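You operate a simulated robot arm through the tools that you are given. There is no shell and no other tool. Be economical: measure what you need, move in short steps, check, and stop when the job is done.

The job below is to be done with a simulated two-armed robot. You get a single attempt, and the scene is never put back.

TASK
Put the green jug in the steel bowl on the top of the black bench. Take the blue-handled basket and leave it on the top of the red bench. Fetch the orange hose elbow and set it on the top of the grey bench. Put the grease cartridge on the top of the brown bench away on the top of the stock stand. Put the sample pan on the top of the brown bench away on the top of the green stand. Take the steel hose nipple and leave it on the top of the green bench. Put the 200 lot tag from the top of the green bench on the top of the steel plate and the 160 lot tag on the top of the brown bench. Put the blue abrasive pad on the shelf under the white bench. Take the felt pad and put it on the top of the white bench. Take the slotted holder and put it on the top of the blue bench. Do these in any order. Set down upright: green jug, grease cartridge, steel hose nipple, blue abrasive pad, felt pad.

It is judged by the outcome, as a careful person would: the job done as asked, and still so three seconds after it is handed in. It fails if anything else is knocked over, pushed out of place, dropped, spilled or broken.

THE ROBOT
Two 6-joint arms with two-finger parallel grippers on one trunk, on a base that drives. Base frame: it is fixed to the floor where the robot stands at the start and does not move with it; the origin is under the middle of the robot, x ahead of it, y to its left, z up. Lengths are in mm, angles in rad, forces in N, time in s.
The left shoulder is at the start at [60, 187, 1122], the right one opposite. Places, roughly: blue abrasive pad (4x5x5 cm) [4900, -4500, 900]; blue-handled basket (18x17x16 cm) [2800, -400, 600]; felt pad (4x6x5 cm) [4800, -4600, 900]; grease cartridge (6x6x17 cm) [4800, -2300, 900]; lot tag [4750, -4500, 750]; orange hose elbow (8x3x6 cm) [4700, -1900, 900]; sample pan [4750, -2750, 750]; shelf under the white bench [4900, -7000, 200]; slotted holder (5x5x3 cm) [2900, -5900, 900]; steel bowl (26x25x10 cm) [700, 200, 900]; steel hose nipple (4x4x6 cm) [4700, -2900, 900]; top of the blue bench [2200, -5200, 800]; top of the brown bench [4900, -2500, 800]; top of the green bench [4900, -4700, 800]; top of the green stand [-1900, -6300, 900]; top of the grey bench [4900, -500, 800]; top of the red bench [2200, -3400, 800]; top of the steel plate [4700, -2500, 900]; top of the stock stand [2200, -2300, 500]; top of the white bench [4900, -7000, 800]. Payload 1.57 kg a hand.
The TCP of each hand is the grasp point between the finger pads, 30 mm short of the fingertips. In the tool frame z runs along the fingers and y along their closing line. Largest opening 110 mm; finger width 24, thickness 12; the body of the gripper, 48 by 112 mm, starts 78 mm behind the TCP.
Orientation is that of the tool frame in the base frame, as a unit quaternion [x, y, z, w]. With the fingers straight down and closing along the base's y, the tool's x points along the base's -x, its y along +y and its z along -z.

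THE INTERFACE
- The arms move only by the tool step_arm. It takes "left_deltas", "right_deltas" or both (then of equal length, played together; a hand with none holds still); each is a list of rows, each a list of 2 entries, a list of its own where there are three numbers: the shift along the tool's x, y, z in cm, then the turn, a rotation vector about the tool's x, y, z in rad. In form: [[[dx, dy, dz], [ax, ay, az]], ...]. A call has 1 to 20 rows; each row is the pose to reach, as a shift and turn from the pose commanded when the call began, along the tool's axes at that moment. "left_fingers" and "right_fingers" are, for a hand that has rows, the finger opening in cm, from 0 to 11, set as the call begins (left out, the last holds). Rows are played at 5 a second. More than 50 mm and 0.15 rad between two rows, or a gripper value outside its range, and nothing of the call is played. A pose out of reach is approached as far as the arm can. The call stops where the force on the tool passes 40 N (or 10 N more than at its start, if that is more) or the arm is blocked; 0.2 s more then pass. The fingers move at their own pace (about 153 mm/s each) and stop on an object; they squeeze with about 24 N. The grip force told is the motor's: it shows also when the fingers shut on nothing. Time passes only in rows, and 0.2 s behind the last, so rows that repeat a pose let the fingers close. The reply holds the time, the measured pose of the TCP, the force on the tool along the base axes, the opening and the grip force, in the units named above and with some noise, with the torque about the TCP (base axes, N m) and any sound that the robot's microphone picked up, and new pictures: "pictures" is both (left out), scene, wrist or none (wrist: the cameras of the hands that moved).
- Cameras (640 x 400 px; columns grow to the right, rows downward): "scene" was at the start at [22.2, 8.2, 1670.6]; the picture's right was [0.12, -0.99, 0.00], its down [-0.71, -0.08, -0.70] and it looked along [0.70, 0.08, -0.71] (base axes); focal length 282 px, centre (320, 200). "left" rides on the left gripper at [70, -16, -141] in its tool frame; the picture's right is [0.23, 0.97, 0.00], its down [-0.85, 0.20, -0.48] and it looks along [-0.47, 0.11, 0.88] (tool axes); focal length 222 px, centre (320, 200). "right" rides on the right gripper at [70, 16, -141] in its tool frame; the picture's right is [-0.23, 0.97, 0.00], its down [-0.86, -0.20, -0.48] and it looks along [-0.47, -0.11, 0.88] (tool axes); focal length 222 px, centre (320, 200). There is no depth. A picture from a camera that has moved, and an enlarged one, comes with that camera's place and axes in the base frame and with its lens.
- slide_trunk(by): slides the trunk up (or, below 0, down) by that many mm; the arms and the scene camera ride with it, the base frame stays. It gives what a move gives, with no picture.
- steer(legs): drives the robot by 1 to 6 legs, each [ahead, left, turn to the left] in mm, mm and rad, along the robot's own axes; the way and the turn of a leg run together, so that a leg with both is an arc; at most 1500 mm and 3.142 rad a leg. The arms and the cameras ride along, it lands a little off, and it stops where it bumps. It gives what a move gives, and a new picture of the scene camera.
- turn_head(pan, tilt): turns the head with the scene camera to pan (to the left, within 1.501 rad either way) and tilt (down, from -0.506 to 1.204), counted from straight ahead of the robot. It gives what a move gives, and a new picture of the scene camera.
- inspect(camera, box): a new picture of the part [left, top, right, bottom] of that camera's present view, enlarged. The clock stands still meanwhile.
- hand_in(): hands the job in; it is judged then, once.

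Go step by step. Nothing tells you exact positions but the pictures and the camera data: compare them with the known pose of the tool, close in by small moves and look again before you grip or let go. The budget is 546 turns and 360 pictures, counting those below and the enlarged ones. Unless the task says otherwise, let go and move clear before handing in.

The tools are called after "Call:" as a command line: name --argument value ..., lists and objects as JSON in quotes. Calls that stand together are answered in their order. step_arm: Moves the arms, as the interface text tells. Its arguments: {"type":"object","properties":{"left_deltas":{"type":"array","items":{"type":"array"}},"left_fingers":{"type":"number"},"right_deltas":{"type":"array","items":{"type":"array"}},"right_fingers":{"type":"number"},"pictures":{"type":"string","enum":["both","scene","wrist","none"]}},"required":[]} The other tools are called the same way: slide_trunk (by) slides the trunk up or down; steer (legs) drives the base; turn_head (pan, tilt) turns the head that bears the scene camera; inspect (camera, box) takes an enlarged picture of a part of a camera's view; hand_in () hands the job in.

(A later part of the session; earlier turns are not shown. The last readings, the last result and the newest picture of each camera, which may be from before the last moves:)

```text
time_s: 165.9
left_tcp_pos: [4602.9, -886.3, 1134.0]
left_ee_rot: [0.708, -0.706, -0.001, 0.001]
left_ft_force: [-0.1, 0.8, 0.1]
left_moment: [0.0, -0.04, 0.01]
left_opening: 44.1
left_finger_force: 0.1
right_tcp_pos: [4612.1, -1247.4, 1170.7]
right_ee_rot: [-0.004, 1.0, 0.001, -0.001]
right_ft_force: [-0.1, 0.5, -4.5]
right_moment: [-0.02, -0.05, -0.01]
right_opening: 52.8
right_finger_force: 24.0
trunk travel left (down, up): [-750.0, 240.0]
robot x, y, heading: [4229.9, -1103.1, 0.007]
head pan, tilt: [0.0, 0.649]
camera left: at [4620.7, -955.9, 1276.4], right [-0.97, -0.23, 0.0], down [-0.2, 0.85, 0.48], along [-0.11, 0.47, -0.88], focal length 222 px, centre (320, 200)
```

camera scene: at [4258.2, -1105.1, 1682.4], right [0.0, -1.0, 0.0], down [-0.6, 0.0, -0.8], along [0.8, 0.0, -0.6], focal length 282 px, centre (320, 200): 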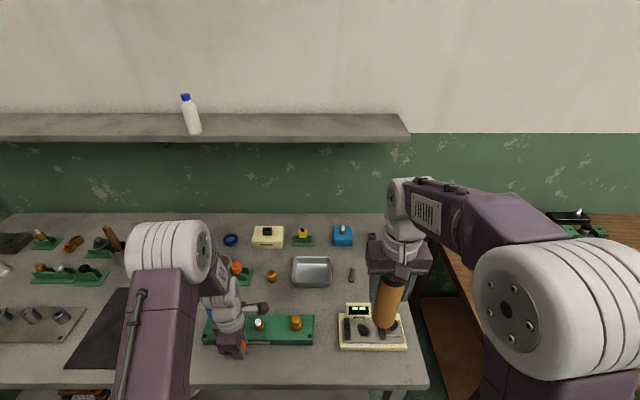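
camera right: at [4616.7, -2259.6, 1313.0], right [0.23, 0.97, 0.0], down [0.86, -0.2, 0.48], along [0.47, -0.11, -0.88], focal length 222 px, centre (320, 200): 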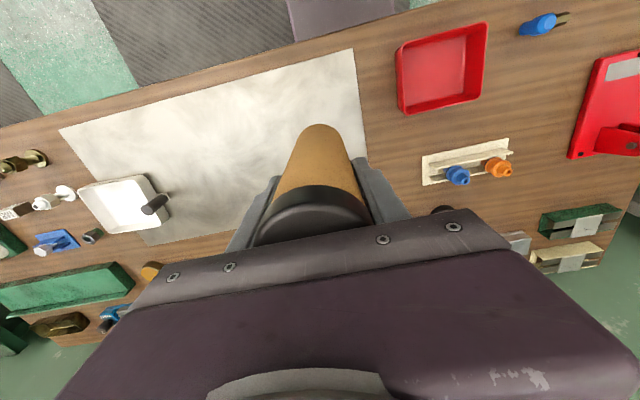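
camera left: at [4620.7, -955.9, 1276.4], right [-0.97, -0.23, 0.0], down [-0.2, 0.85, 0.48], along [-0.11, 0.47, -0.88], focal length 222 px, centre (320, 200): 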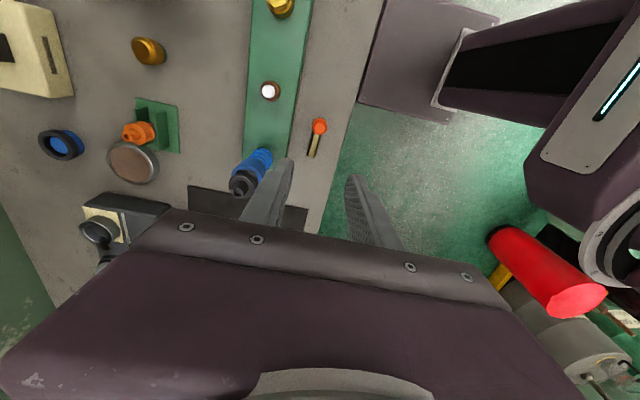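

The elbow stands on the grey bench. Now I'll go to the north side of the stock stand with the cartridge.

Call:
steer --legs '[[-330, 0, 0], [0, -400, 0], [-1500, 0, 0], [-250, 0, 0], [0, 0, -1.57]]'

Call:
turn_head --pan 0 --tilt 0.75

```text
time_s: 182.5
left_tcp_pos: [2372.1, -1895.8, 1134.0]
left_ee_rot: [0.003, 1.0, 0.0, 0.0]
left_ft_force: [-0.1, 0.1, 0.4]
left_moment: [0.04, -0.01, -0.03]
left_opening: 44.0
left_finger_force: 0.2
right_tcp_pos: [2011.4, -1901.8, 1172.1]
right_ee_rot: [0.707, 0.707, 0.0, 0.0]
right_ft_force: [-0.1, -0.5, -5.0]
right_moment: [-0.03, 0.01, -0.01]
right_opening: 52.6
right_finger_force: 24.2
trunk travel left (down, up): [-750.0, 240.0]
robot x, y, heading: [2159.5, -1515.5, -1.573]
head pan, tilt: [0.0, 0.649]
camera scene: at [2158.9, -1546.5, 1682.4], right [-1.0, 0.0, 0.0], down [0.0, 0.6, -0.8], along [0.0, -0.8, -0.6], focal length 282 px, centre (320, 200)
```

scene: 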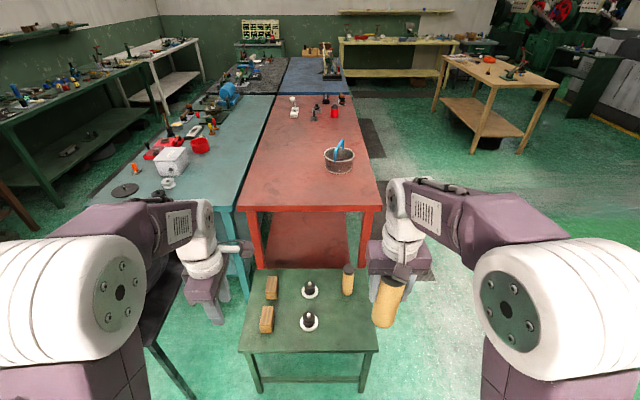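

```text
time_s: 183.2
left_tcp_pos: [2372.3, -1895.8, 1133.6]
left_ee_rot: [0.003, 1.0, 0.0, -0.001]
left_ft_force: [-0.2, 0.0, 0.8]
left_moment: [-0.01, -0.04, 0.0]
left_opening: 44.1
left_finger_force: 0.0
right_tcp_pos: [2011.0, -1901.6, 1170.7]
right_ee_rot: [0.707, 0.707, 0.001, 0.0]
right_ft_force: [-0.2, 0.5, -3.6]
right_moment: [-0.02, -0.02, 0.0]
right_opening: 52.9
right_finger_force: 24.4
trunk travel left (down, up): [-750.0, 240.0]
robot x, y, heading: [2156.3, -1518.5, -1.574]
head pan, tilt: [0.0, 0.75]
camera scene: at [2158.7, -1542.6, 1673.9], right [-1.0, 0.0, 0.0], down [0.0, 0.68, -0.73], along [0.0, -0.73, -0.68], focal length 282 px, centre (320, 200)
```

scene: 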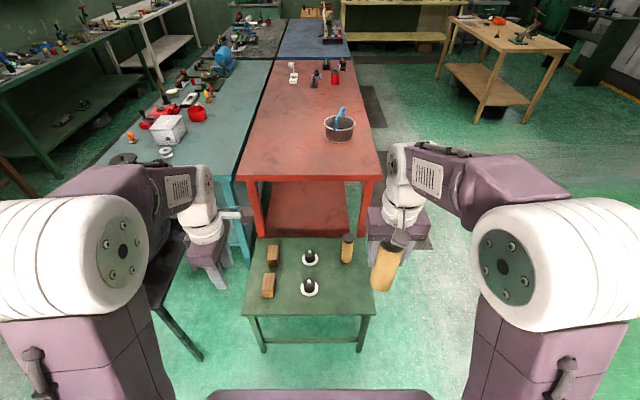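

The stock stand has a free front-right spot near (2030, −2165). I'll drive up 250 mm.

Call:
steer --legs '[[250, 0, 0]]'

Call:
inspect --camera "right" --box '[0, 0, 640, 400]'

```text
time_s: 185.0
left_tcp_pos: [2370.9, -2144.7, 1134.0]
left_ee_rot: [0.003, 1.0, -0.001, 0.0]
left_ft_force: [-0.8, -0.4, 0.2]
left_moment: [-0.03, -0.03, -0.03]
left_opening: 44.4
left_finger_force: 0.1
right_tcp_pos: [2010.3, -2149.3, 1171.9]
right_ee_rot: [0.708, 0.706, 0.0, -0.001]
right_ft_force: [0.0, 0.2, -4.1]
right_moment: [-0.03, 0.03, -0.01]
right_opening: 52.7
right_finger_force: 24.1
trunk travel left (down, up): [-750.0, 240.0]
robot x, y, heading: [2155.4, -1769.1, -1.578]
head pan, tilt: [0.0, 0.75]
camera scene: at [2158.0, -1791.0, 1673.9], right [-1.0, 0.0, 0.0], down [0.0, 0.68, -0.73], along [0.0, -0.73, -0.68], focal length 282 px, centre (320, 200)
```

scene: 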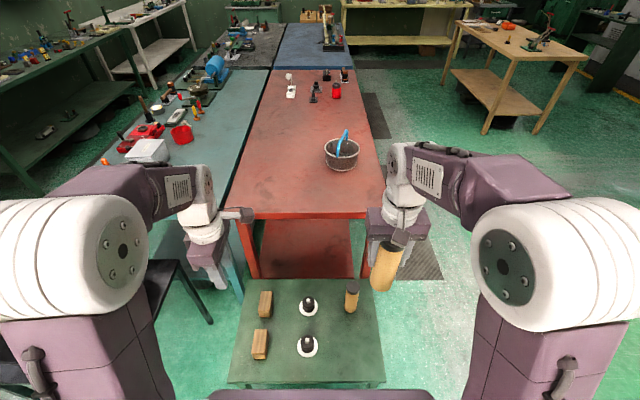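

```text
1.00 times, centred on (320, 200) of right
camera zoom: at [2026.0, -2081.6, 1313.0], right [0.97, -0.23, 0.0], down [-0.2, -0.86, 0.48], along [-0.11, -0.47, -0.88], focal length 222 px, centre (320, 200)
```

zoom: 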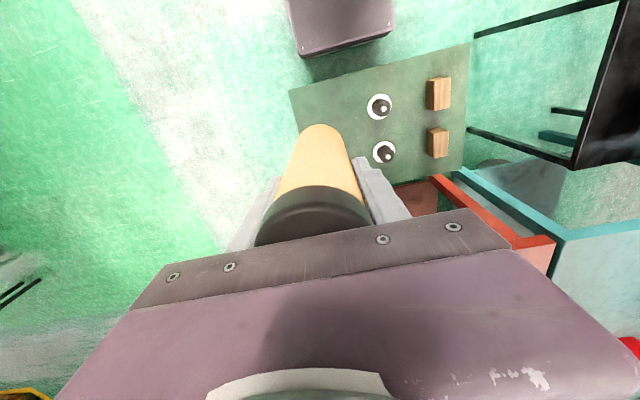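

The stand top is at about z=485, and its NW corner near (1925, −2091). I'll lower the cartridge at (2030, −2195).

Call:
step_arm --right_deltas '[[[-2.3, 1, 0], [0, 0, 0]], [[-4.6, 2, 2], [0, 0, 0]], [[-4.6, 2, 6.5], [0, 0, 0]], [[-4.6, 2, 11], [0, 0, 0]], [[-4.6, 2, 15.5], [0, 0, 0]], [[-4.6, 2, 20], [0, 0, 0]], [[-4.6, 2, 24.5], [0, 0, 0]], [[-4.6, 2, 29], [0, 0, 0]], [[-4.6, 2, 33.5], [0, 0, 0]], [[-4.6, 2, 38], [0, 0, 0]], [[-4.6, 2, 42.5], [0, 0, 0]], [[-4.6, 2, 47], [0, 0, 0]], [[-4.6, 2, 50], [0, 0, 0]]]' --pictures "both"

```text
time_s: 187.8
left_tcp_pos: [2370.1, -2146.3, 1133.7]
left_ee_rot: [0.003, 1.0, 0.001, 0.0]
left_ft_force: [-0.3, -0.1, -0.4]
left_moment: [-0.01, 0.02, 0.0]
left_opening: 43.9
left_finger_force: 0.0
right_tcp_pos: [2029.2, -2196.5, 671.1]
right_ee_rot: [0.708, 0.706, 0.001, 0.0]
right_ft_force: [0.5, 0.0, -3.7]
right_moment: [0.01, 0.0, 0.03]
right_opening: 52.8
right_finger_force: 24.3
trunk travel left (down, up): [-750.0, 240.0]
robot x, y, heading: [2156.1, -1769.9, -1.574]
head pan, tilt: [0.0, 0.75]
camera scene: at [2157.8, -1793.2, 1673.9], right [-1.0, 0.0, 0.0], down [0.0, 0.68, -0.73], along [0.0, -0.73, -0.68], focal length 282 px, centre (320, 200)
camera right: at [2045.0, -2127.4, 812.2], right [0.97, -0.23, 0.0], down [-0.2, -0.86, 0.48], along [-0.11, -0.46, -0.88], focal length 222 px, centre (320, 200)
```

scene: 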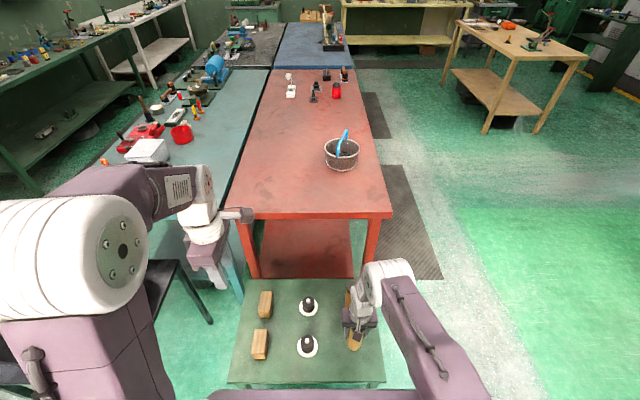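
right: 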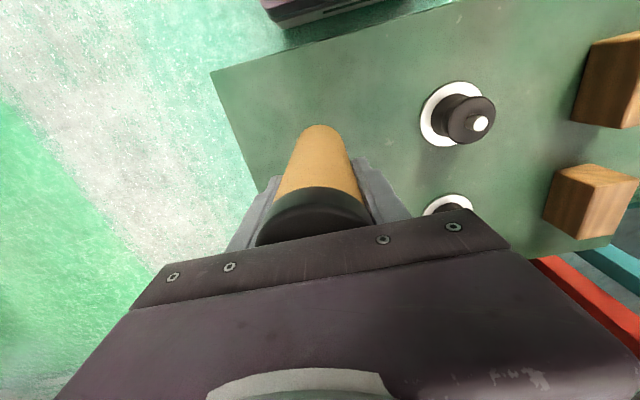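

Call:
step_arm --right_deltas '[[[0, 0, 1], [0, 0, 0]], [[0, 0, 2], [0, 0, 0]]]' --pictures "none"

Call:
step_arm --right_deltas '[[[0, 0, 0.4], [0, 0, 0]], [[0, 0, 0.8], [0, 0, 0]]]' --pictures "none"

Call:
step_arm --right_deltas '[[[0, 0, 0.4], [0, 0, 0]], [[0, 0, 0.7], [0, 0, 0]]]' --pictures "none"

```text
time_s: 188.4
left_tcp_pos: [2371.9, -2145.5, 1133.1]
left_ee_rot: [0.003, 1.0, 0.0, 0.0]
left_ft_force: [-0.3, 0.1, -0.1]
left_moment: [0.0, 0.0, 0.02]
left_opening: 43.8
left_finger_force: 0.0
right_tcp_pos: [2030.8, -2195.9, 650.7]
right_ee_rot: [0.708, 0.706, 0.0, -0.001]
right_ft_force: [-0.6, -0.1, -3.4]
right_moment: [0.02, -0.01, -0.03]
right_opening: 52.8
right_finger_force: 23.7
trunk travel left (down, up): [-750.0, 240.0]
robot x, y, heading: [2156.8, -1767.8, -1.578]
head pan, tilt: [0.0, 0.75]
```

```text
time_s: 189.0
left_tcp_pos: [2370.4, -2145.8, 1134.5]
left_ee_rot: [0.003, 1.0, -0.001, 0.0]
left_ft_force: [-0.2, 0.1, 0.6]
left_moment: [0.01, -0.01, -0.02]
left_opening: 43.9
left_finger_force: 0.1
right_tcp_pos: [2030.4, -2196.2, 642.5]
right_ee_rot: [0.708, 0.706, 0.001, 0.0]
right_ft_force: [0.2, 0.1, -4.1]
right_moment: [-0.02, 0.0, 0.02]
right_opening: 53.0
right_finger_force: 24.3
trunk travel left (down, up): [-750.0, 240.0]
robot x, y, heading: [2155.7, -1765.1, -1.572]
head pan, tilt: [0.0, 0.75]
```

```text
time_s: 189.6
left_tcp_pos: [2371.4, -2145.2, 1132.4]
left_ee_rot: [0.002, 1.0, 0.0, 0.0]
left_ft_force: [-0.2, -0.6, -0.4]
left_moment: [0.04, 0.04, 0.03]
left_opening: 44.2
left_finger_force: 0.1
right_tcp_pos: [2030.9, -2196.3, 636.3]
right_ee_rot: [0.708, 0.706, 0.001, -0.001]
right_ft_force: [0.0, -0.1, -5.2]
right_moment: [-0.01, 0.0, 0.0]
right_opening: 53.1
right_finger_force: 24.1
trunk travel left (down, up): [-750.0, 240.0]
robot x, y, heading: [2158.3, -1767.8, -1.578]
head pan, tilt: [0.0, 0.75]
```

Call:
step_arm --right_deltas '[[[0, 0, 0.3], [0, 0, 0]], [[0, 0, 0.6], [0, 0, 0]]]' --pictures "none"

Call:
step_arm --right_deltas '[[[0, 0, 0.3], [0, 0, 0]], [[0, 0, 0.5], [0, 0, 0]]]' --pictures "wrist"

```text
time_s: 190.2
left_tcp_pos: [2370.2, -2146.0, 1133.4]
left_ee_rot: [0.003, 1.0, 0.0, 0.0]
left_ft_force: [0.2, 0.1, 0.4]
left_moment: [-0.03, -0.01, -0.01]
left_opening: 44.1
left_finger_force: 0.1
right_tcp_pos: [2031.4, -2197.3, 630.8]
right_ee_rot: [0.708, 0.706, 0.001, -0.001]
right_ft_force: [-0.2, 0.0, -3.9]
right_moment: [-0.04, 0.02, 0.02]
right_opening: 53.1
right_finger_force: 23.6
trunk travel left (down, up): [-750.0, 240.0]
robot x, y, heading: [2152.3, -1767.3, -1.57]
head pan, tilt: [0.0, 0.75]
```

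```text
time_s: 190.8
left_tcp_pos: [2370.7, -2146.5, 1133.7]
left_ee_rot: [0.003, 1.0, 0.0, 0.0]
left_ft_force: [-1.0, -0.2, -0.3]
left_moment: [0.03, -0.03, 0.02]
left_opening: 44.0
left_finger_force: 0.0
right_tcp_pos: [2030.0, -2195.8, 624.9]
right_ee_rot: [0.708, 0.706, 0.001, 0.0]
right_ft_force: [-0.2, 0.4, -4.1]
right_moment: [0.01, 0.02, 0.02]
right_opening: 52.9
right_finger_force: 23.7
trunk travel left (down, up): [-750.0, 240.0]
robot x, y, heading: [2157.6, -1765.9, -1.575]
head pan, tilt: [0.0, 0.75]
camera right: at [2045.8, -2127.7, 766.5], right [0.97, -0.23, 0.0], down [-0.2, -0.86, 0.48], along [-0.11, -0.46, -0.88], focal length 222 px, centre (320, 200)
```

right: 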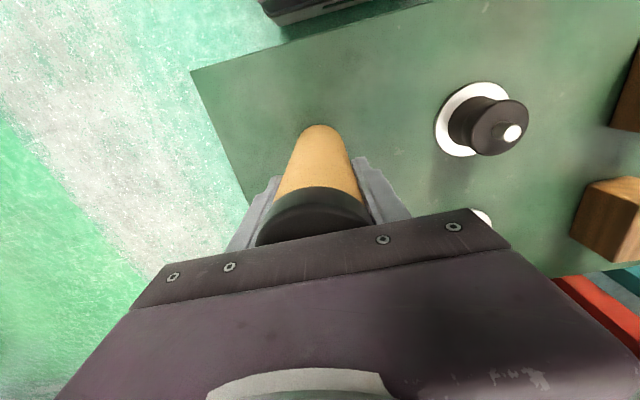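

Call:
step_arm --right_deltas '[[[0, 0, 0.3], [0, 0, 0]], [[0, 0, 0.5], [0, 0, 0]]]' --pictures "none"

Call:
step_arm --right_deltas '[[[0, 0, 0.2], [0, 0, 0]], [[0, 0, 0.4], [0, 0, 0]]]' --pictures "none"

```text
time_s: 191.4
left_tcp_pos: [2370.3, -2145.2, 1132.5]
left_ee_rot: [0.003, 1.0, 0.0, -0.001]
left_ft_force: [0.4, 0.2, -0.1]
left_moment: [-0.01, 0.02, 0.01]
left_opening: 44.0
left_finger_force: 0.0
right_tcp_pos: [2031.1, -2196.9, 620.4]
right_ee_rot: [0.708, 0.707, 0.001, 0.0]
right_ft_force: [0.5, -0.5, -3.7]
right_moment: [0.01, 0.02, -0.04]
right_opening: 52.6
right_finger_force: 24.3
trunk travel left (down, up): [-750.0, 240.0]
robot x, y, heading: [2155.6, -1767.6, -1.578]
head pan, tilt: [0.0, 0.75]
```

```text
time_s: 192.0
left_tcp_pos: [2370.9, -2146.9, 1133.1]
left_ee_rot: [0.003, 1.0, 0.0, 0.0]
left_ft_force: [-0.2, -0.1, -0.1]
left_moment: [0.01, -0.02, 0.02]
left_opening: 44.0
left_finger_force: 0.0
right_tcp_pos: [2030.8, -2196.9, 617.4]
right_ee_rot: [0.708, 0.706, 0.001, 0.0]
right_ft_force: [-0.1, -0.3, -4.1]
right_moment: [0.01, 0.02, 0.03]
right_opening: 52.9
right_finger_force: 24.1
trunk travel left (down, up): [-750.0, 240.0]
robot x, y, heading: [2160.4, -1769.1, -1.57]
head pan, tilt: [0.0, 0.75]
```

Call:
step_arm --right_deltas '[[[0, 0, 0.2], [0, 0, 0]], [[0, 0, 0.4], [0, 0, 0]]]' --pictures "none"

Call:
step_arm --right_deltas '[[[0, 0, 0.2], [0, 0, 0]], [[0, 0, 0.4], [0, 0, 0]]]' --pictures "none"

```text
time_s: 192.6
left_tcp_pos: [2370.7, -2145.4, 1133.5]
left_ee_rot: [0.003, 1.0, -0.001, 0.0]
left_ft_force: [0.7, 0.2, -0.7]
left_moment: [-0.01, 0.01, 0.02]
left_opening: 44.1
left_finger_force: 0.0
right_tcp_pos: [2030.6, -2196.4, 613.0]
right_ee_rot: [0.707, 0.707, 0.001, -0.001]
right_ft_force: [-0.7, -0.5, -4.1]
right_moment: [0.02, -0.01, -0.01]
right_opening: 53.1
right_finger_force: 23.2
trunk travel left (down, up): [-750.0, 240.0]
robot x, y, heading: [2158.5, -1766.8, -1.576]
head pan, tilt: [0.0, 0.75]
```

```text
time_s: 193.2
left_tcp_pos: [2371.6, -2145.6, 1133.5]
left_ee_rot: [0.003, 1.0, 0.0, -0.001]
left_ft_force: [0.1, -0.7, 0.1]
left_moment: [0.01, 0.05, -0.01]
left_opening: 44.1
left_finger_force: 0.0
right_tcp_pos: [2030.8, -2196.6, 607.4]
right_ee_rot: [0.707, 0.707, 0.0, -0.001]
right_ft_force: [0.0, -0.3, -3.9]
right_moment: [-0.05, 0.04, 0.05]
right_opening: 52.9
right_finger_force: 23.8
trunk travel left (down, up): [-750.0, 240.0]
robot x, y, heading: [2157.4, -1769.1, -1.575]
head pan, tilt: [0.0, 0.75]
```

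Call:
step_arm --right_deltas '[[[0, 0, 0.3], [0, 0, 0]], [[0, 0, 0.6], [0, 0, 0]]]' --pictures "none"

Call:
inspect --camera "scene" --box '[220, 260, 420, 400]'

```text
time_s: 193.8
left_tcp_pos: [2370.6, -2145.2, 1134.5]
left_ee_rot: [0.002, 1.0, 0.0, 0.0]
left_ft_force: [0.1, 0.7, 0.4]
left_moment: [0.0, 0.01, -0.01]
left_opening: 43.8
left_finger_force: 0.1
right_tcp_pos: [2030.3, -2197.0, 602.6]
right_ee_rot: [0.708, 0.707, 0.001, -0.001]
right_ft_force: [0.1, -0.1, -4.5]
right_moment: [-0.01, 0.0, 0.02]
right_opening: 53.2
right_finger_force: 23.7
trunk travel left (down, up): [-750.0, 240.0]
robot x, y, heading: [2159.8, -1771.1, -1.576]
head pan, tilt: [0.0, 0.75]
```

```text
2.86 times, centred on (320, 330) of scene
camera zoom: at [2158.0, -1792.9, 1673.8], right [-1.0, 0.0, 0.0], down [0.0, 0.68, -0.73], along [0.0, -0.73, -0.68], focal length 806 px, centre (320, -171)
```

zoom: 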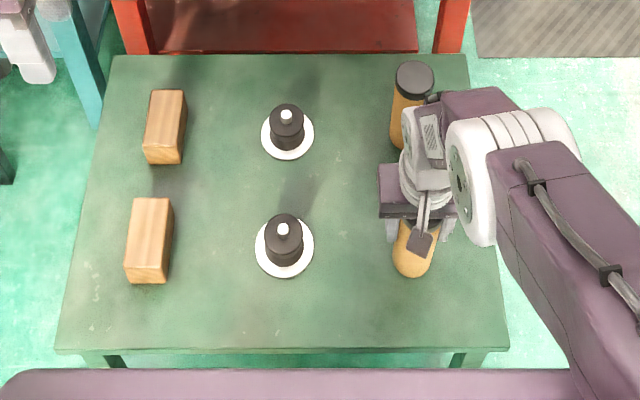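

Call:
step_arm --right_deltas '[[[0, 0, 0.3], [0, 0, 0]], [[0, 0, 0.6], [0, 0, 0]]]' --pictures "none"

Call:
step_arm --right_deltas '[[[0, 0, 0.3], [0, 0, 0]], [[0, 0, 0.6], [0, 0, 0]]]' --pictures "none"

```text
time_s: 194.4
left_tcp_pos: [2370.9, -2143.3, 1133.6]
left_ee_rot: [0.002, 1.0, -0.002, 0.0]
left_ft_force: [-0.6, -0.1, 0.1]
left_moment: [0.01, -0.03, -0.03]
left_opening: 43.8
left_finger_force: 0.0
right_tcp_pos: [2030.9, -2197.6, 598.6]
right_ee_rot: [0.707, 0.707, -0.001, 0.0]
right_ft_force: [0.3, 0.5, 13.5]
right_moment: [0.19, 0.39, 0.0]
right_opening: 52.8
right_finger_force: 23.4
trunk travel left (down, up): [-750.0, 240.0]
robot x, y, heading: [2154.6, -1768.7, -1.574]
head pan, tilt: [0.0, 0.75]
```

```text
time_s: 195.0
left_tcp_pos: [2372.3, -2142.0, 1134.4]
left_ee_rot: [0.003, 1.0, -0.002, -0.001]
left_ft_force: [0.8, 0.0, -0.6]
left_moment: [0.01, 0.01, 0.01]
left_opening: 44.0
left_finger_force: 0.0
right_tcp_pos: [2031.1, -2196.4, 592.1]
right_ee_rot: [0.707, 0.707, -0.001, 0.001]
right_ft_force: [3.8, -1.5, 28.5]
right_moment: [0.22, 0.14, -0.01]
right_opening: 53.1
right_finger_force: 23.8
trunk travel left (down, up): [-750.0, 240.0]
robot x, y, heading: [2156.0, -1767.1, -1.574]
head pan, tilt: [0.0, 0.75]
```

Standing on the stand. I'll ease off, release and rise.

Call:
step_arm --right_deltas '[[[0, 0, -0.3], [0, 0, 0]], [[0, 0, -0.5], [0, 0, 0]]]' --pictures "none"

Call:
step_arm --right_deltas '[[[0, 0, 0], [0, 0, 0]], [[0, 0, 0], [0, 0, 0]]]' --right_fingers 9 --pictures "none"

Call:
step_arm --right_deltas '[[[0, 0, -2], [0, 0, 0]], [[0, 0, -5], [0, 0, 0]], [[0, 0, -9], [0, 0, 0]], [[0, 0, -13], [0, 0, 0]], [[0, 0, -17], [0, 0, 0]], [[0, 0, -21.5], [0, 0, 0]], [[0, 0, -26], [0, 0, 0]], [[0, 0, -30.5], [0, 0, 0]], [[0, 0, -35], [0, 0, 0]], [[0, 0, -39.5], [0, 0, 0]], [[0, 0, -44], [0, 0, 0]], [[0, 0, -48.5], [0, 0, 0]], [[0, 0, -53], [0, 0, 0]], [[0, 0, -57], [0, 0, 0]]]' --pictures "scene"

```text
time_s: 195.6
left_tcp_pos: [2369.7, -2145.6, 1132.5]
left_ee_rot: [0.003, 1.0, 0.0, 0.0]
left_ft_force: [0.3, 0.0, -0.1]
left_moment: [0.0, 0.02, -0.02]
left_opening: 44.2
left_finger_force: 0.0
right_tcp_pos: [2029.9, -2195.2, 594.1]
right_ee_rot: [0.708, 0.706, 0.002, -0.001]
right_ft_force: [0.1, -0.7, -4.7]
right_moment: [0.02, -0.02, 0.0]
right_opening: 53.1
right_finger_force: 24.0
trunk travel left (down, up): [-750.0, 240.0]
robot x, y, heading: [2154.1, -1767.7, -1.572]
head pan, tilt: [0.0, 0.75]
```

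```text
time_s: 196.2
left_tcp_pos: [2370.5, -2145.3, 1134.3]
left_ee_rot: [0.002, 1.0, -0.001, 0.0]
left_ft_force: [-0.3, 0.2, 0.1]
left_moment: [-0.01, 0.01, -0.03]
left_opening: 44.0
left_finger_force: 0.2
right_tcp_pos: [2030.9, -2196.1, 595.7]
right_ee_rot: [0.707, 0.707, 0.001, 0.0]
right_ft_force: [0.0, -0.3, 1.3]
right_moment: [-0.01, 0.01, 0.0]
right_opening: 89.9
right_finger_force: 0.0
trunk travel left (down, up): [-750.0, 240.0]
robot x, y, heading: [2158.2, -1770.4, -1.576]
head pan, tilt: [0.0, 0.75]
```

```text
time_s: 199.2
left_tcp_pos: [2371.0, -2144.7, 1134.0]
left_ee_rot: [0.002, 1.0, -0.001, 0.0]
left_ft_force: [-0.1, 0.6, 0.5]
left_moment: [-0.03, 0.01, 0.02]
left_opening: 43.7
left_finger_force: 0.1
right_tcp_pos: [2031.9, -2197.1, 1166.9]
right_ee_rot: [0.707, 0.707, 0.001, -0.001]
right_ft_force: [0.2, -0.2, -0.6]
right_moment: [0.05, 0.02, 0.05]
right_opening: 90.0
right_finger_force: 0.0
trunk travel left (down, up): [-750.0, 240.0]
robot x, y, heading: [2159.1, -1768.8, -1.575]
head pan, tilt: [0.0, 0.75]
camera scene: at [2158.3, -1791.5, 1673.8], right [-1.0, 0.0, 0.0], down [0.0, 0.68, -0.73], along [0.0, -0.73, -0.68], focal length 282 px, centre (320, 200)
```

scene: 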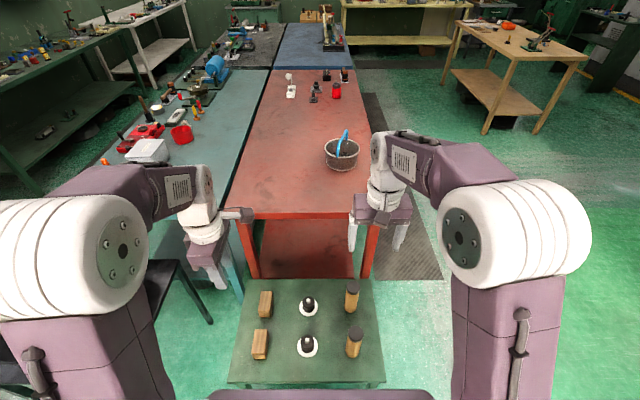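

The cartridge stands beside its neighbour. Now to the green bench for the lot tags.

Call:
steer --legs '[[-250, 0, 0], [0, 0, 1.573], [1450, 0, 0], [330, 0, 0], [0, -1500, 0], [0, -1450, 0]]'

Call:
turn_head --pan 0 --tilt 0.7

```text
time_s: 227.0
left_tcp_pos: [4298.6, -4236.5, 1132.6]
left_ee_rot: [-0.707, 0.707, -0.001, 0.001]
left_ft_force: [-0.2, -0.8, 0.1]
left_moment: [0.01, 0.01, 0.03]
left_opening: 43.9
left_finger_force: 0.1
right_tcp_pos: [4351.8, -4577.7, 1165.0]
right_ee_rot: [-0.002, 1.0, 0.0, -0.001]
right_ft_force: [0.0, -0.4, 0.3]
right_moment: [0.0, -0.02, 0.0]
right_opening: 90.3
right_finger_force: 0.0
trunk travel left (down, up): [-750.0, 240.0]
robot x, y, heading: [3925.0, -4454.3, -0.002]
head pan, tilt: [0.0, 0.75]
camera scene: at [3946.3, -4454.1, 1673.8], right [0.0, -1.0, 0.0], down [-0.68, 0.0, -0.73], along [0.73, 0.0, -0.68], focal length 282 px, centre (320, 200)
```

scene: 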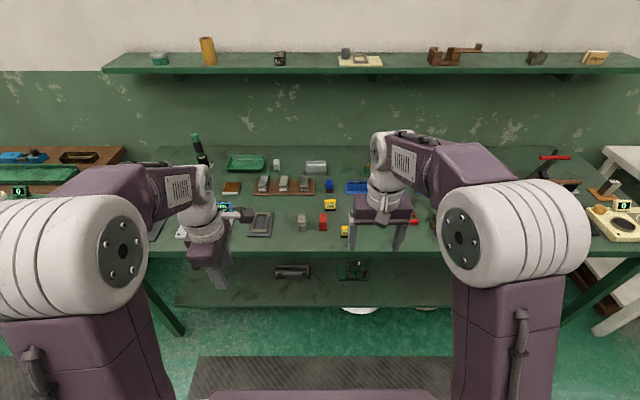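

```text
time_s: 227.7
left_tcp_pos: [4297.4, -4237.0, 1135.1]
left_ee_rot: [-0.707, 0.707, 0.0, 0.0]
left_ft_force: [-0.6, -0.4, -0.3]
left_moment: [0.01, -0.01, -0.01]
left_opening: 44.2
left_finger_force: 0.0
right_tcp_pos: [4351.9, -4577.6, 1164.8]
right_ee_rot: [-0.001, 1.0, 0.0, -0.001]
right_ft_force: [0.3, -0.4, 0.7]
right_moment: [0.02, -0.02, -0.02]
right_opening: 90.0
right_finger_force: 0.0
trunk travel left (down, up): [-750.0, 240.0]
robot x, y, heading: [3922.7, -4452.3, 0.005]
head pan, tilt: [0.0, 0.7]
camera scene: at [3948.4, -4454.5, 1678.1], right [0.0, -1.0, 0.0], down [-0.64, 0.0, -0.76], along [0.76, 0.0, -0.64], focal length 282 px, centre (320, 200)
```

scene: 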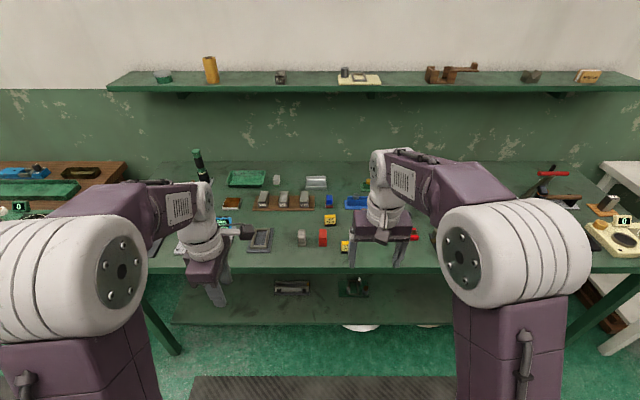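

Call:
inspect --camera "scene" --box '[220, 160, 380, 260]'

Call:
inspect --camera "right" --box '[0, 0, 640, 400]'

Call:
inspect --camera "left" --box '[0, 0, 640, 400]'

```text
4.00 times, centred on (300, 210) of scene
camera zoom: at [3948.4, -4454.5, 1678.1], right [0.0, -1.0, 0.0], down [-0.64, 0.0, -0.76], along [0.76, 0.0, -0.64], focal length 1128 px, centre (400, 160)
```

zoom: 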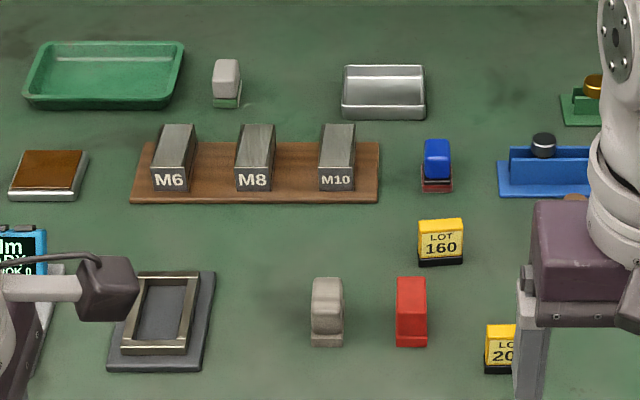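

```text
1.00 times, centred on (320, 200) of right
camera zoom: at [4281.7, -4561.6, 1305.9], right [0.22, 0.97, 0.0], down [0.86, -0.2, 0.48], along [0.47, -0.11, -0.88], focal length 222 px, centre (320, 200)
```

zoom: 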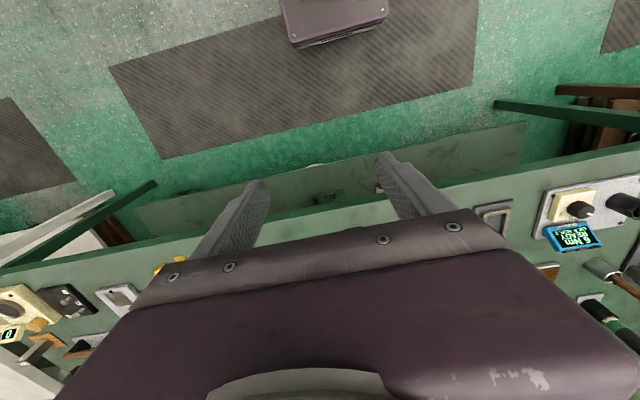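

```text
1.00 times, centred on (320, 200) of left
camera zoom: at [4314.5, -4305.8, 1275.7], right [-0.97, -0.23, 0.0], down [-0.2, 0.85, 0.48], along [-0.11, 0.47, -0.88], focal length 222 px, centre (320, 200)
```

zoom: 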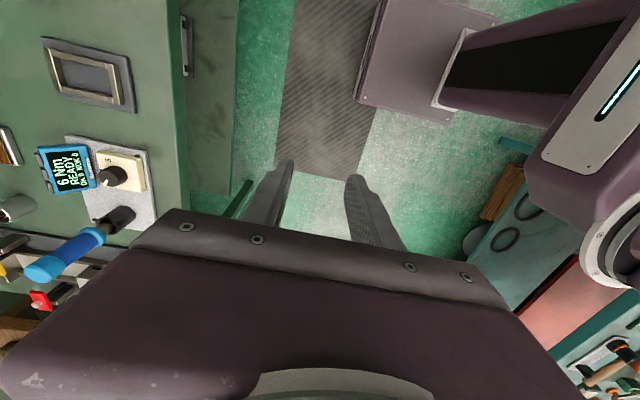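

The two yellow tags stand on the bench: LOT 160 at about (4794, −4496) and LOT 200 at about (4651, −4555). The blue pad is at about (4902, −4496). I'll move in closer.

Call:
steer --legs '[[360, -80, 0]]'

Call:
inspect --camera "right" --box '[0, 0, 640, 400]'

Call:
inspect --camera "left" --box '[0, 0, 640, 400]'

```text
time_s: 230.0
left_tcp_pos: [4652.7, -4318.4, 1133.7]
left_ee_rot: [-0.707, 0.708, -0.001, 0.001]
left_ft_force: [-0.1, -0.1, 0.8]
left_moment: [0.01, -0.04, 0.01]
left_opening: 44.0
left_finger_force: 0.1
right_tcp_pos: [4708.6, -4657.0, 1165.8]
right_ee_rot: [-0.001, 1.0, 0.0, -0.001]
right_ft_force: [-0.4, 0.4, -0.3]
right_moment: [0.02, -0.06, -0.01]
right_opening: 90.3
right_finger_force: 0.0
trunk travel left (down, up): [-750.0, 240.0]
robot x, y, heading: [4276.5, -4539.2, -0.002]
head pan, tilt: [0.0, 0.7]
camera scene: at [4303.7, -4535.0, 1678.1], right [0.0, -1.0, 0.0], down [-0.64, 0.0, -0.77], along [0.77, 0.0, -0.64], focal length 282 px, centre (320, 200)
```

scene: 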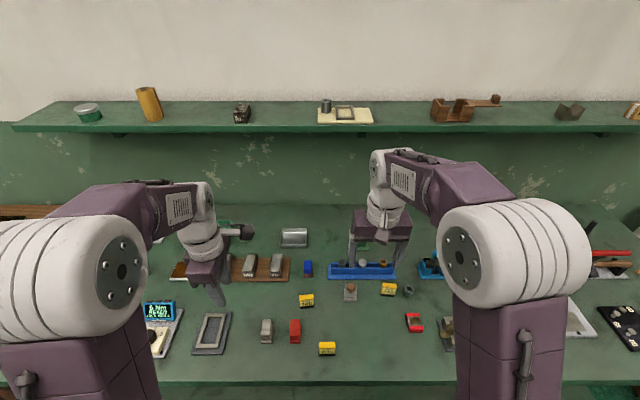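

```text
1.00 times, centred on (320, 200) of right
camera zoom: at [4637.2, -4642.7, 1306.3], right [0.23, 0.97, 0.0], down [0.86, -0.2, 0.48], along [0.47, -0.11, -0.88], focal length 222 px, centre (320, 200)
```

zoom: 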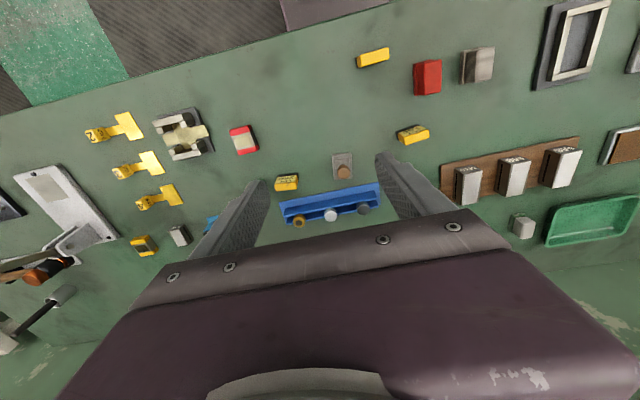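

```text
1.00 times, centred on (320, 200) of left
camera zoom: at [4670.5, -4387.0, 1276.1], right [-0.97, -0.23, 0.0], down [-0.2, 0.86, 0.48], along [-0.11, 0.47, -0.88], focal length 222 px, centre (320, 200)
```

zoom: 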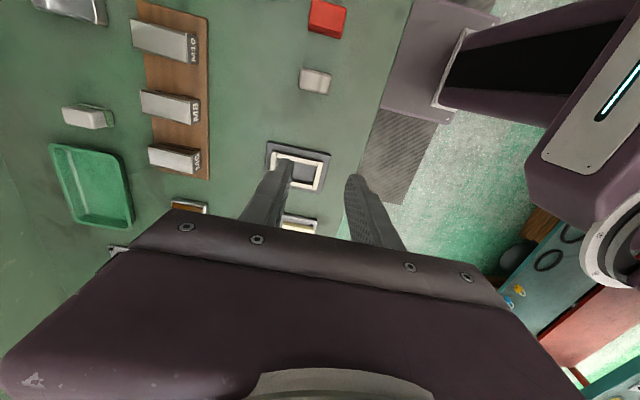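

There is a third yellow tag. I'll zoom in to read them all, and to identify the felt pad.

Call:
inspect --camera "scene" --box '[250, 220, 450, 370]'

Call:
inspect --camera "right" --box '[120, 30, 460, 250]'

```text
2.67 times, centred on (350, 295) of scene
camera zoom: at [4303.7, -4535.0, 1678.1], right [0.0, -1.0, 0.0], down [-0.64, 0.0, -0.77], along [0.77, 0.0, -0.64], focal length 752 px, centre (240, -53)
```

zoom: 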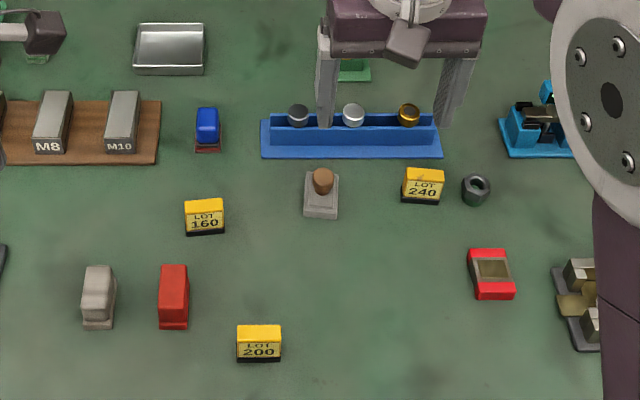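

```text
1.82 times, centred on (290, 140) of right
camera zoom: at [4637.2, -4642.7, 1306.3], right [0.23, 0.97, 0.0], down [0.86, -0.2, 0.48], along [0.47, -0.11, -0.88], focal length 404 px, centre (374, 309)
```

zoom: 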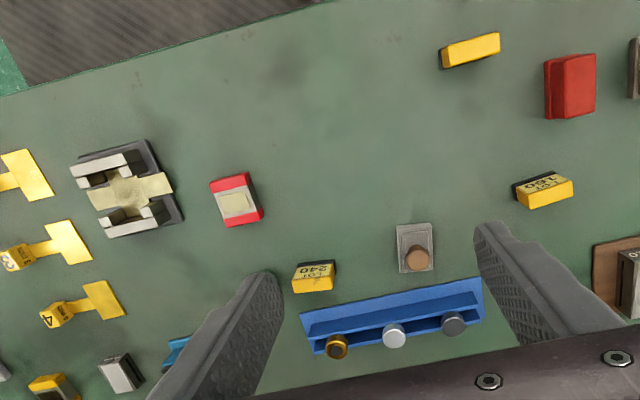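

These read 160, 200 and 240. The felt pad should be the small brown-knobbed pad at about (4810, −4635). I'll first bring the left hand over tag 160, with the right hand moved aside.

Call:
step_arm --left_deltas '[[[2.5, -1.8, 0], [0, 0, 0]], [[5, -3.5, 1], [0, 0, 0]], [[7.5, -5.2, 3], [0, 0, 0]], [[10, -7, 5.5], [0, 0, 0]], [[12.5, -8.8, 8], [0, 0, 0]], [[15, -10.5, 10.5], [0, 0, 0]], [[17.5, -12.2, 13], [0, 0, 0]]]' --right_deltas '[[[1.5, -3, 0], [0, 0, 0]], [[3, -6, 0], [0, 0, 0]], [[5, -9, 0], [0, 0, 0]], [[7, -12, 0], [0, 0, 0]], [[9, -15, 0], [0, 0, 0]], [[10, -17, 0], [0, 0, 0]], [[10, -17, 0], [0, 0, 0]]]' --left_fingers 6

```text
time_s: 231.6
left_tcp_pos: [4779.0, -4493.9, 1002.7]
left_ee_rot: [-0.707, 0.708, -0.001, 0.001]
left_ft_force: [0.2, -0.3, -1.0]
left_moment: [0.03, 0.05, 0.0]
left_opening: 60.0
left_finger_force: 0.1
right_tcp_pos: [4609.0, -4828.9, 1164.7]
right_ee_rot: [-0.001, 1.0, 0.001, -0.001]
right_ft_force: [0.2, 0.2, 0.2]
right_moment: [0.0, 0.0, 0.0]
right_opening: 89.9
right_finger_force: 0.0
trunk travel left (down, up): [-750.0, 240.0]
robot x, y, heading: [4279.1, -4529.7, -0.001]
head pan, tilt: [0.0, 0.7]
camera scene: at [4306.7, -4536.3, 1678.1], right [0.0, -1.0, 0.0], down [-0.64, 0.0, -0.76], along [0.76, 0.0, -0.64], focal length 282 px, centre (320, 200)
camera right: at [4539.4, -4814.0, 1305.8], right [0.22, 0.97, 0.0], down [0.86, -0.2, 0.48], along [0.46, -0.11, -0.88], focal length 222 px, centre (320, 200)
camera left: at [4795.3, -4563.7, 1144.9], right [-0.97, -0.23, 0.0], down [-0.2, 0.86, 0.48], along [-0.11, 0.47, -0.88], focal length 222 px, centre (320, 200)
```

scene: 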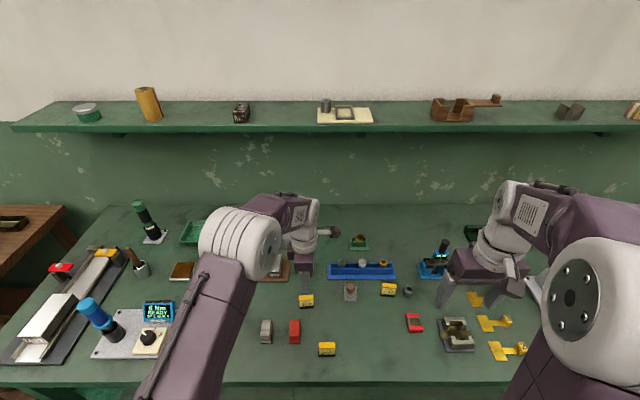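
right: 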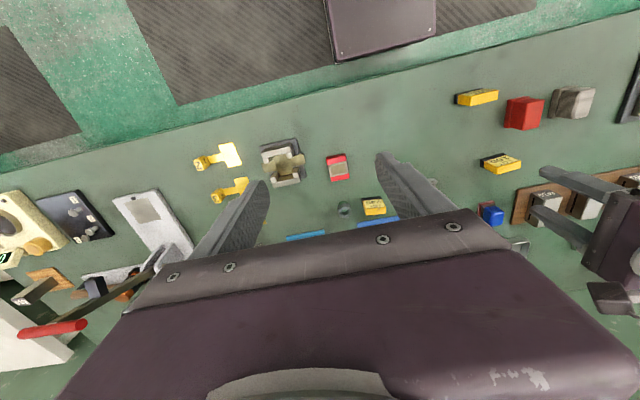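
left: 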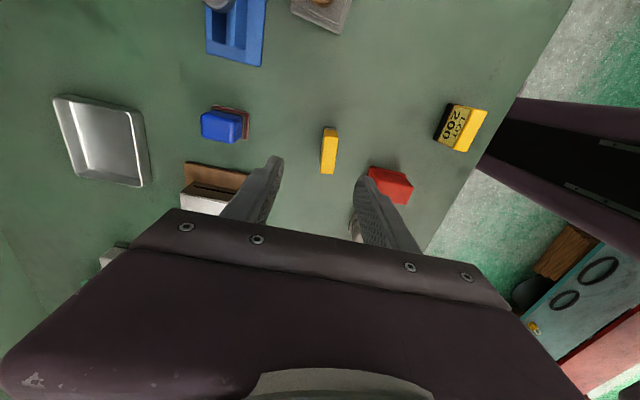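

Tag 160's top is at about (4766, −4487, 867). Adjusting and stepping down.

Call:
step_arm --left_deltas '[[[-0.35, 0.6, 3], [0, 0, 0]], [[-0.7, 1.3, 6], [0, 0, 0]], [[-0.7, 1.3, 9], [0, 0, 0]], [[-0.7, 1.3, 10.5], [0, 0, 0]]]' --pictures "wrist"

```text
time_s: 232.6
left_tcp_pos: [4764.9, -4487.1, 898.1]
left_ee_rot: [-0.706, 0.708, 0.0, 0.0]
left_ft_force: [-0.3, -0.5, 0.2]
left_moment: [0.04, 0.01, 0.03]
left_opening: 60.0
left_finger_force: 0.0
right_tcp_pos: [4608.9, -4827.4, 1167.4]
right_ee_rot: [-0.001, 1.0, 0.0, -0.001]
right_ft_force: [-0.6, 0.5, -0.1]
right_moment: [0.0, -0.02, 0.02]
right_opening: 89.7
right_finger_force: 0.1
trunk travel left (down, up): [-750.0, 240.0]
robot x, y, heading: [4276.9, -4536.3, -0.003]
head pan, tilt: [0.0, 0.7]
camera left: at [4781.0, -4555.7, 1040.2], right [-0.97, -0.23, 0.0], down [-0.2, 0.86, 0.48], along [-0.11, 0.47, -0.88], focal length 222 px, centre (320, 200)
```

left: 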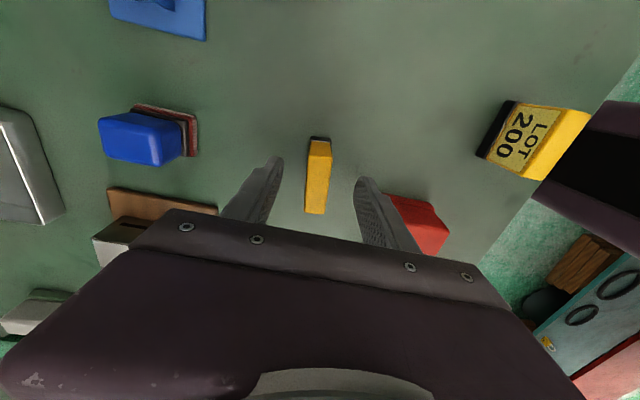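

Call:
step_arm --left_deltas '[[[-0.2, -0.1, 0], [0, 0, 0]], [[-0.2, -0.1, 2], [0, 0, 0]], [[-0.2, -0.1, 3.7], [0, 0, 0]]]' --left_fingers 4.2 --pictures "wrist"

Call:
step_arm --left_deltas '[[[0, 0, 0], [0, 0, 0]], [[0, 0, 0], [0, 0, 0]], [[0, 0, 0], [0, 0, 0]]]' --left_fingers 0 --pictures "none"

Call:
step_arm --left_deltas '[[[0, 0, -1], [0, 0, 0]], [[0, 0, -4], [0, 0, 0]], [[0, 0, -8], [0, 0, 0]], [[0, 0, -12], [0, 0, 0]]]' --pictures "wrist"

```text
time_s: 233.3
left_tcp_pos: [4764.8, -4484.4, 880.3]
left_ee_rot: [-0.706, 0.708, -0.001, 0.0]
left_ft_force: [-2.8, 1.2, 11.7]
left_moment: [-0.05, 0.4, -0.09]
left_opening: 43.4
left_finger_force: 1.2
right_tcp_pos: [4607.1, -4827.8, 1165.4]
right_ee_rot: [-0.001, 1.0, 0.0, 0.0]
right_ft_force: [-0.1, -0.6, 0.7]
right_moment: [0.0, -0.02, 0.03]
right_opening: 89.9
right_finger_force: 0.2
trunk travel left (down, up): [-750.0, 240.0]
robot x, y, heading: [4279.3, -4535.9, 0.001]
head pan, tilt: [0.0, 0.7]
stopped in row 3 (left hand): the force on the tool passed its limit (the readings are from after the stop); the commanded pose is now the measured one
camera left: at [4781.3, -4553.5, 1021.9], right [-0.97, -0.23, 0.0], down [-0.2, 0.86, 0.48], along [-0.11, 0.47, -0.88], focal length 222 px, centre (320, 200)
```

left: 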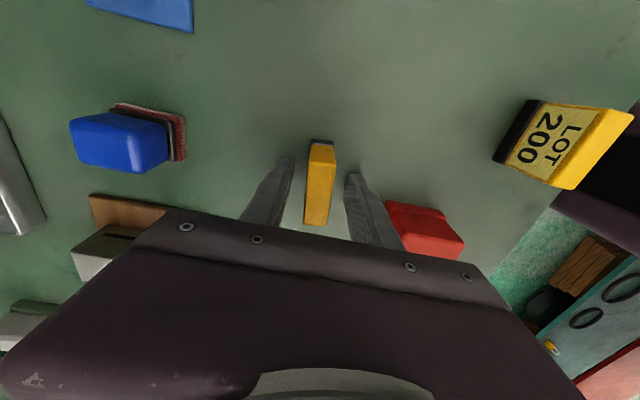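

```text
time_s: 234.1
left_tcp_pos: [4764.4, -4484.6, 880.0]
left_ee_rot: [-0.706, 0.708, -0.001, 0.001]
left_ft_force: [4.3, 0.4, 17.5]
left_moment: [-0.04, 0.14, -0.04]
left_opening: 17.3
left_finger_force: 24.1
right_tcp_pos: [4607.4, -4828.6, 1166.1]
right_ee_rot: [-0.002, 1.0, 0.0, 0.0]
right_ft_force: [0.6, -0.3, 0.6]
right_moment: [-0.03, -0.01, -0.02]
right_opening: 90.3
right_finger_force: 0.0
trunk travel left (down, up): [-750.0, 240.0]
robot x, y, heading: [4279.3, -4535.7, 0.002]
head pan, tilt: [0.0, 0.7]
```

```text
time_s: 235.1
left_tcp_pos: [4766.2, -4485.5, 1000.8]
left_ee_rot: [-0.706, 0.708, 0.0, 0.0]
left_ft_force: [-0.2, 0.5, -1.0]
left_moment: [0.05, -0.01, -0.02]
left_opening: 17.6
left_finger_force: 24.3
right_tcp_pos: [4607.7, -4828.0, 1163.7]
right_ee_rot: [-0.002, 1.0, 0.001, -0.001]
right_ft_force: [-0.7, -0.3, -0.2]
right_moment: [0.05, 0.0, 0.01]
right_opening: 90.0
right_finger_force: 0.1
trunk travel left (down, up): [-750.0, 240.0]
robot x, y, heading: [4276.9, -4532.9, 0.0]
head pan, tilt: [0.0, 0.7]
camera left: at [4782.4, -4554.3, 1141.3], right [-0.97, -0.23, 0.0], down [-0.2, 0.86, 0.48], along [-0.11, 0.47, -0.88], focal length 222 px, centre (320, 200)
```

left: 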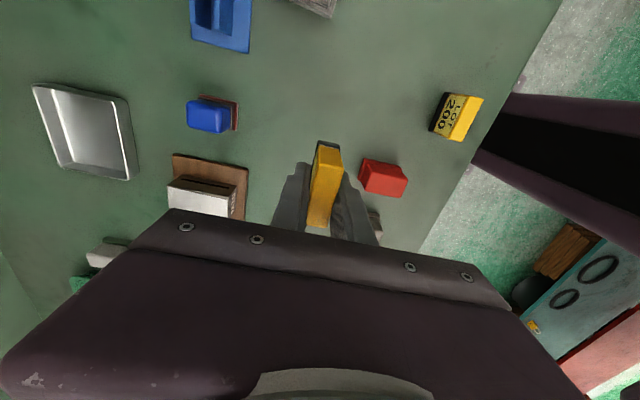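

Tag 160 is held (17.5 mm thick), and the bench top there is z≈850. Now the left hand moves out and the right hand goes over tag 200.

Call:
step_arm --left_deltas '[[[-2, 1.5, -3], [0, 0, 0]], [[-5, 3, -6], [0, 0, 0]], [[-8, 5, -9], [0, 0, 0]], [[-11, 7, -12], [0, 0, 0]], [[-14, 9, -14], [0, 0, 0]], [[-16, 10, -15], [0, 0, 0]], [[-16, 10, -15], [0, 0, 0]], [[-16, 10, -15], [0, 0, 0]]]' --right_deltas '[[[0, 2, 0], [0, 0, 0]], [[0, 6, 0], [0, 0, 0]], [[0, 10, 1], [0, 0, 0]], [[-0.5, 14, 3], [0, 0, 0]], [[-1, 18, 5.5], [0, 0, 0]], [[-1.4, 22, 8.5], [0, 0, 0]], [[-1.4, 25, 11.5], [0, 0, 0]], [[-1.4, 27, 15], [0, 0, 0]]]' --right_fingers 8 --pictures "wrist"

```text
refused: row 6 steps farther than a row can; nothing moved
```

Call:
step_arm --left_deltas '[[[-2, 1.5, -3], [0, 0, 0]], [[-5, 3, -6], [0, 0, 0]], [[-8, 5, -9], [0, 0, 0]], [[-11, 7, -12], [0, 0, 0]], [[-14, 9, -14], [0, 0, 0]], [[-16, 10, -15], [0, 0, 0]], [[-16, 10, -15], [0, 0, 0]], [[-16, 10, -15], [0, 0, 0]], [[-16, 10, -15], [0, 0, 0]]]' --right_deltas '[[[0, 2, 0], [0, 0, 0]], [[0, 6, 0], [0, 0, 0]], [[0, 10, 1], [0, 0, 0]], [[-0.5, 14, 3], [0, 0, 0]], [[-1, 17, 5.5], [0, 0, 0]], [[-1.4, 20, 8], [0, 0, 0]], [[-1.4, 23, 10.5], [0, 0, 0]], [[-1.4, 26, 13], [0, 0, 0]], [[-1.4, 27, 15], [0, 0, 0]]]' --right_fingers 8 --pictures "wrist"

```text
time_s: 237.1
left_tcp_pos: [4665.4, -4325.2, 1148.3]
left_ee_rot: [-0.707, 0.707, 0.0, 0.0]
left_ft_force: [-0.1, -0.1, -1.3]
left_moment: [0.0, 0.0, -0.01]
left_opening: 17.4
left_finger_force: 23.9
right_tcp_pos: [4622.8, -4557.2, 1016.3]
right_ee_rot: [-0.001, 1.0, 0.0, -0.001]
right_ft_force: [0.1, 0.4, -0.3]
right_moment: [0.03, -0.02, -0.04]
right_opening: 80.1
right_finger_force: 0.1
trunk travel left (down, up): [-750.0, 240.0]
robot x, y, heading: [4278.2, -4535.3, -0.001]
head pan, tilt: [0.0, 0.7]
camera right: at [4551.9, -4541.8, 1156.0], right [0.23, 0.97, 0.0], down [0.86, -0.2, 0.48], along [0.46, -0.11, -0.88], focal length 222 px, centre (320, 200)
camera left: at [4682.5, -4393.2, 1290.5], right [-0.97, -0.23, 0.0], down [-0.2, 0.86, 0.48], along [-0.11, 0.47, -0.88], focal length 222 px, centre (320, 200)
```

right: 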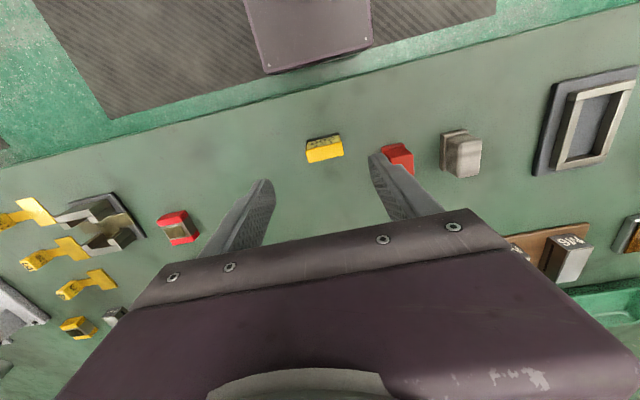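
left: 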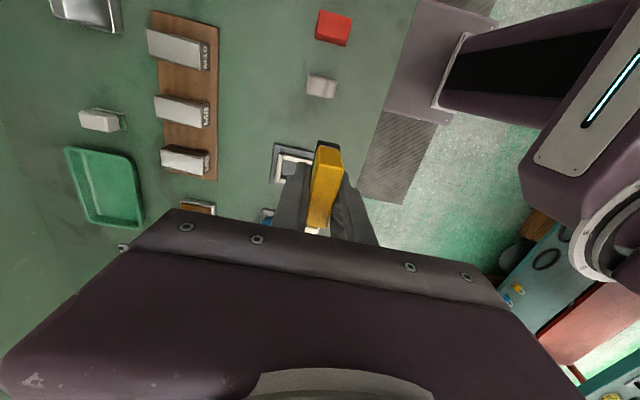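

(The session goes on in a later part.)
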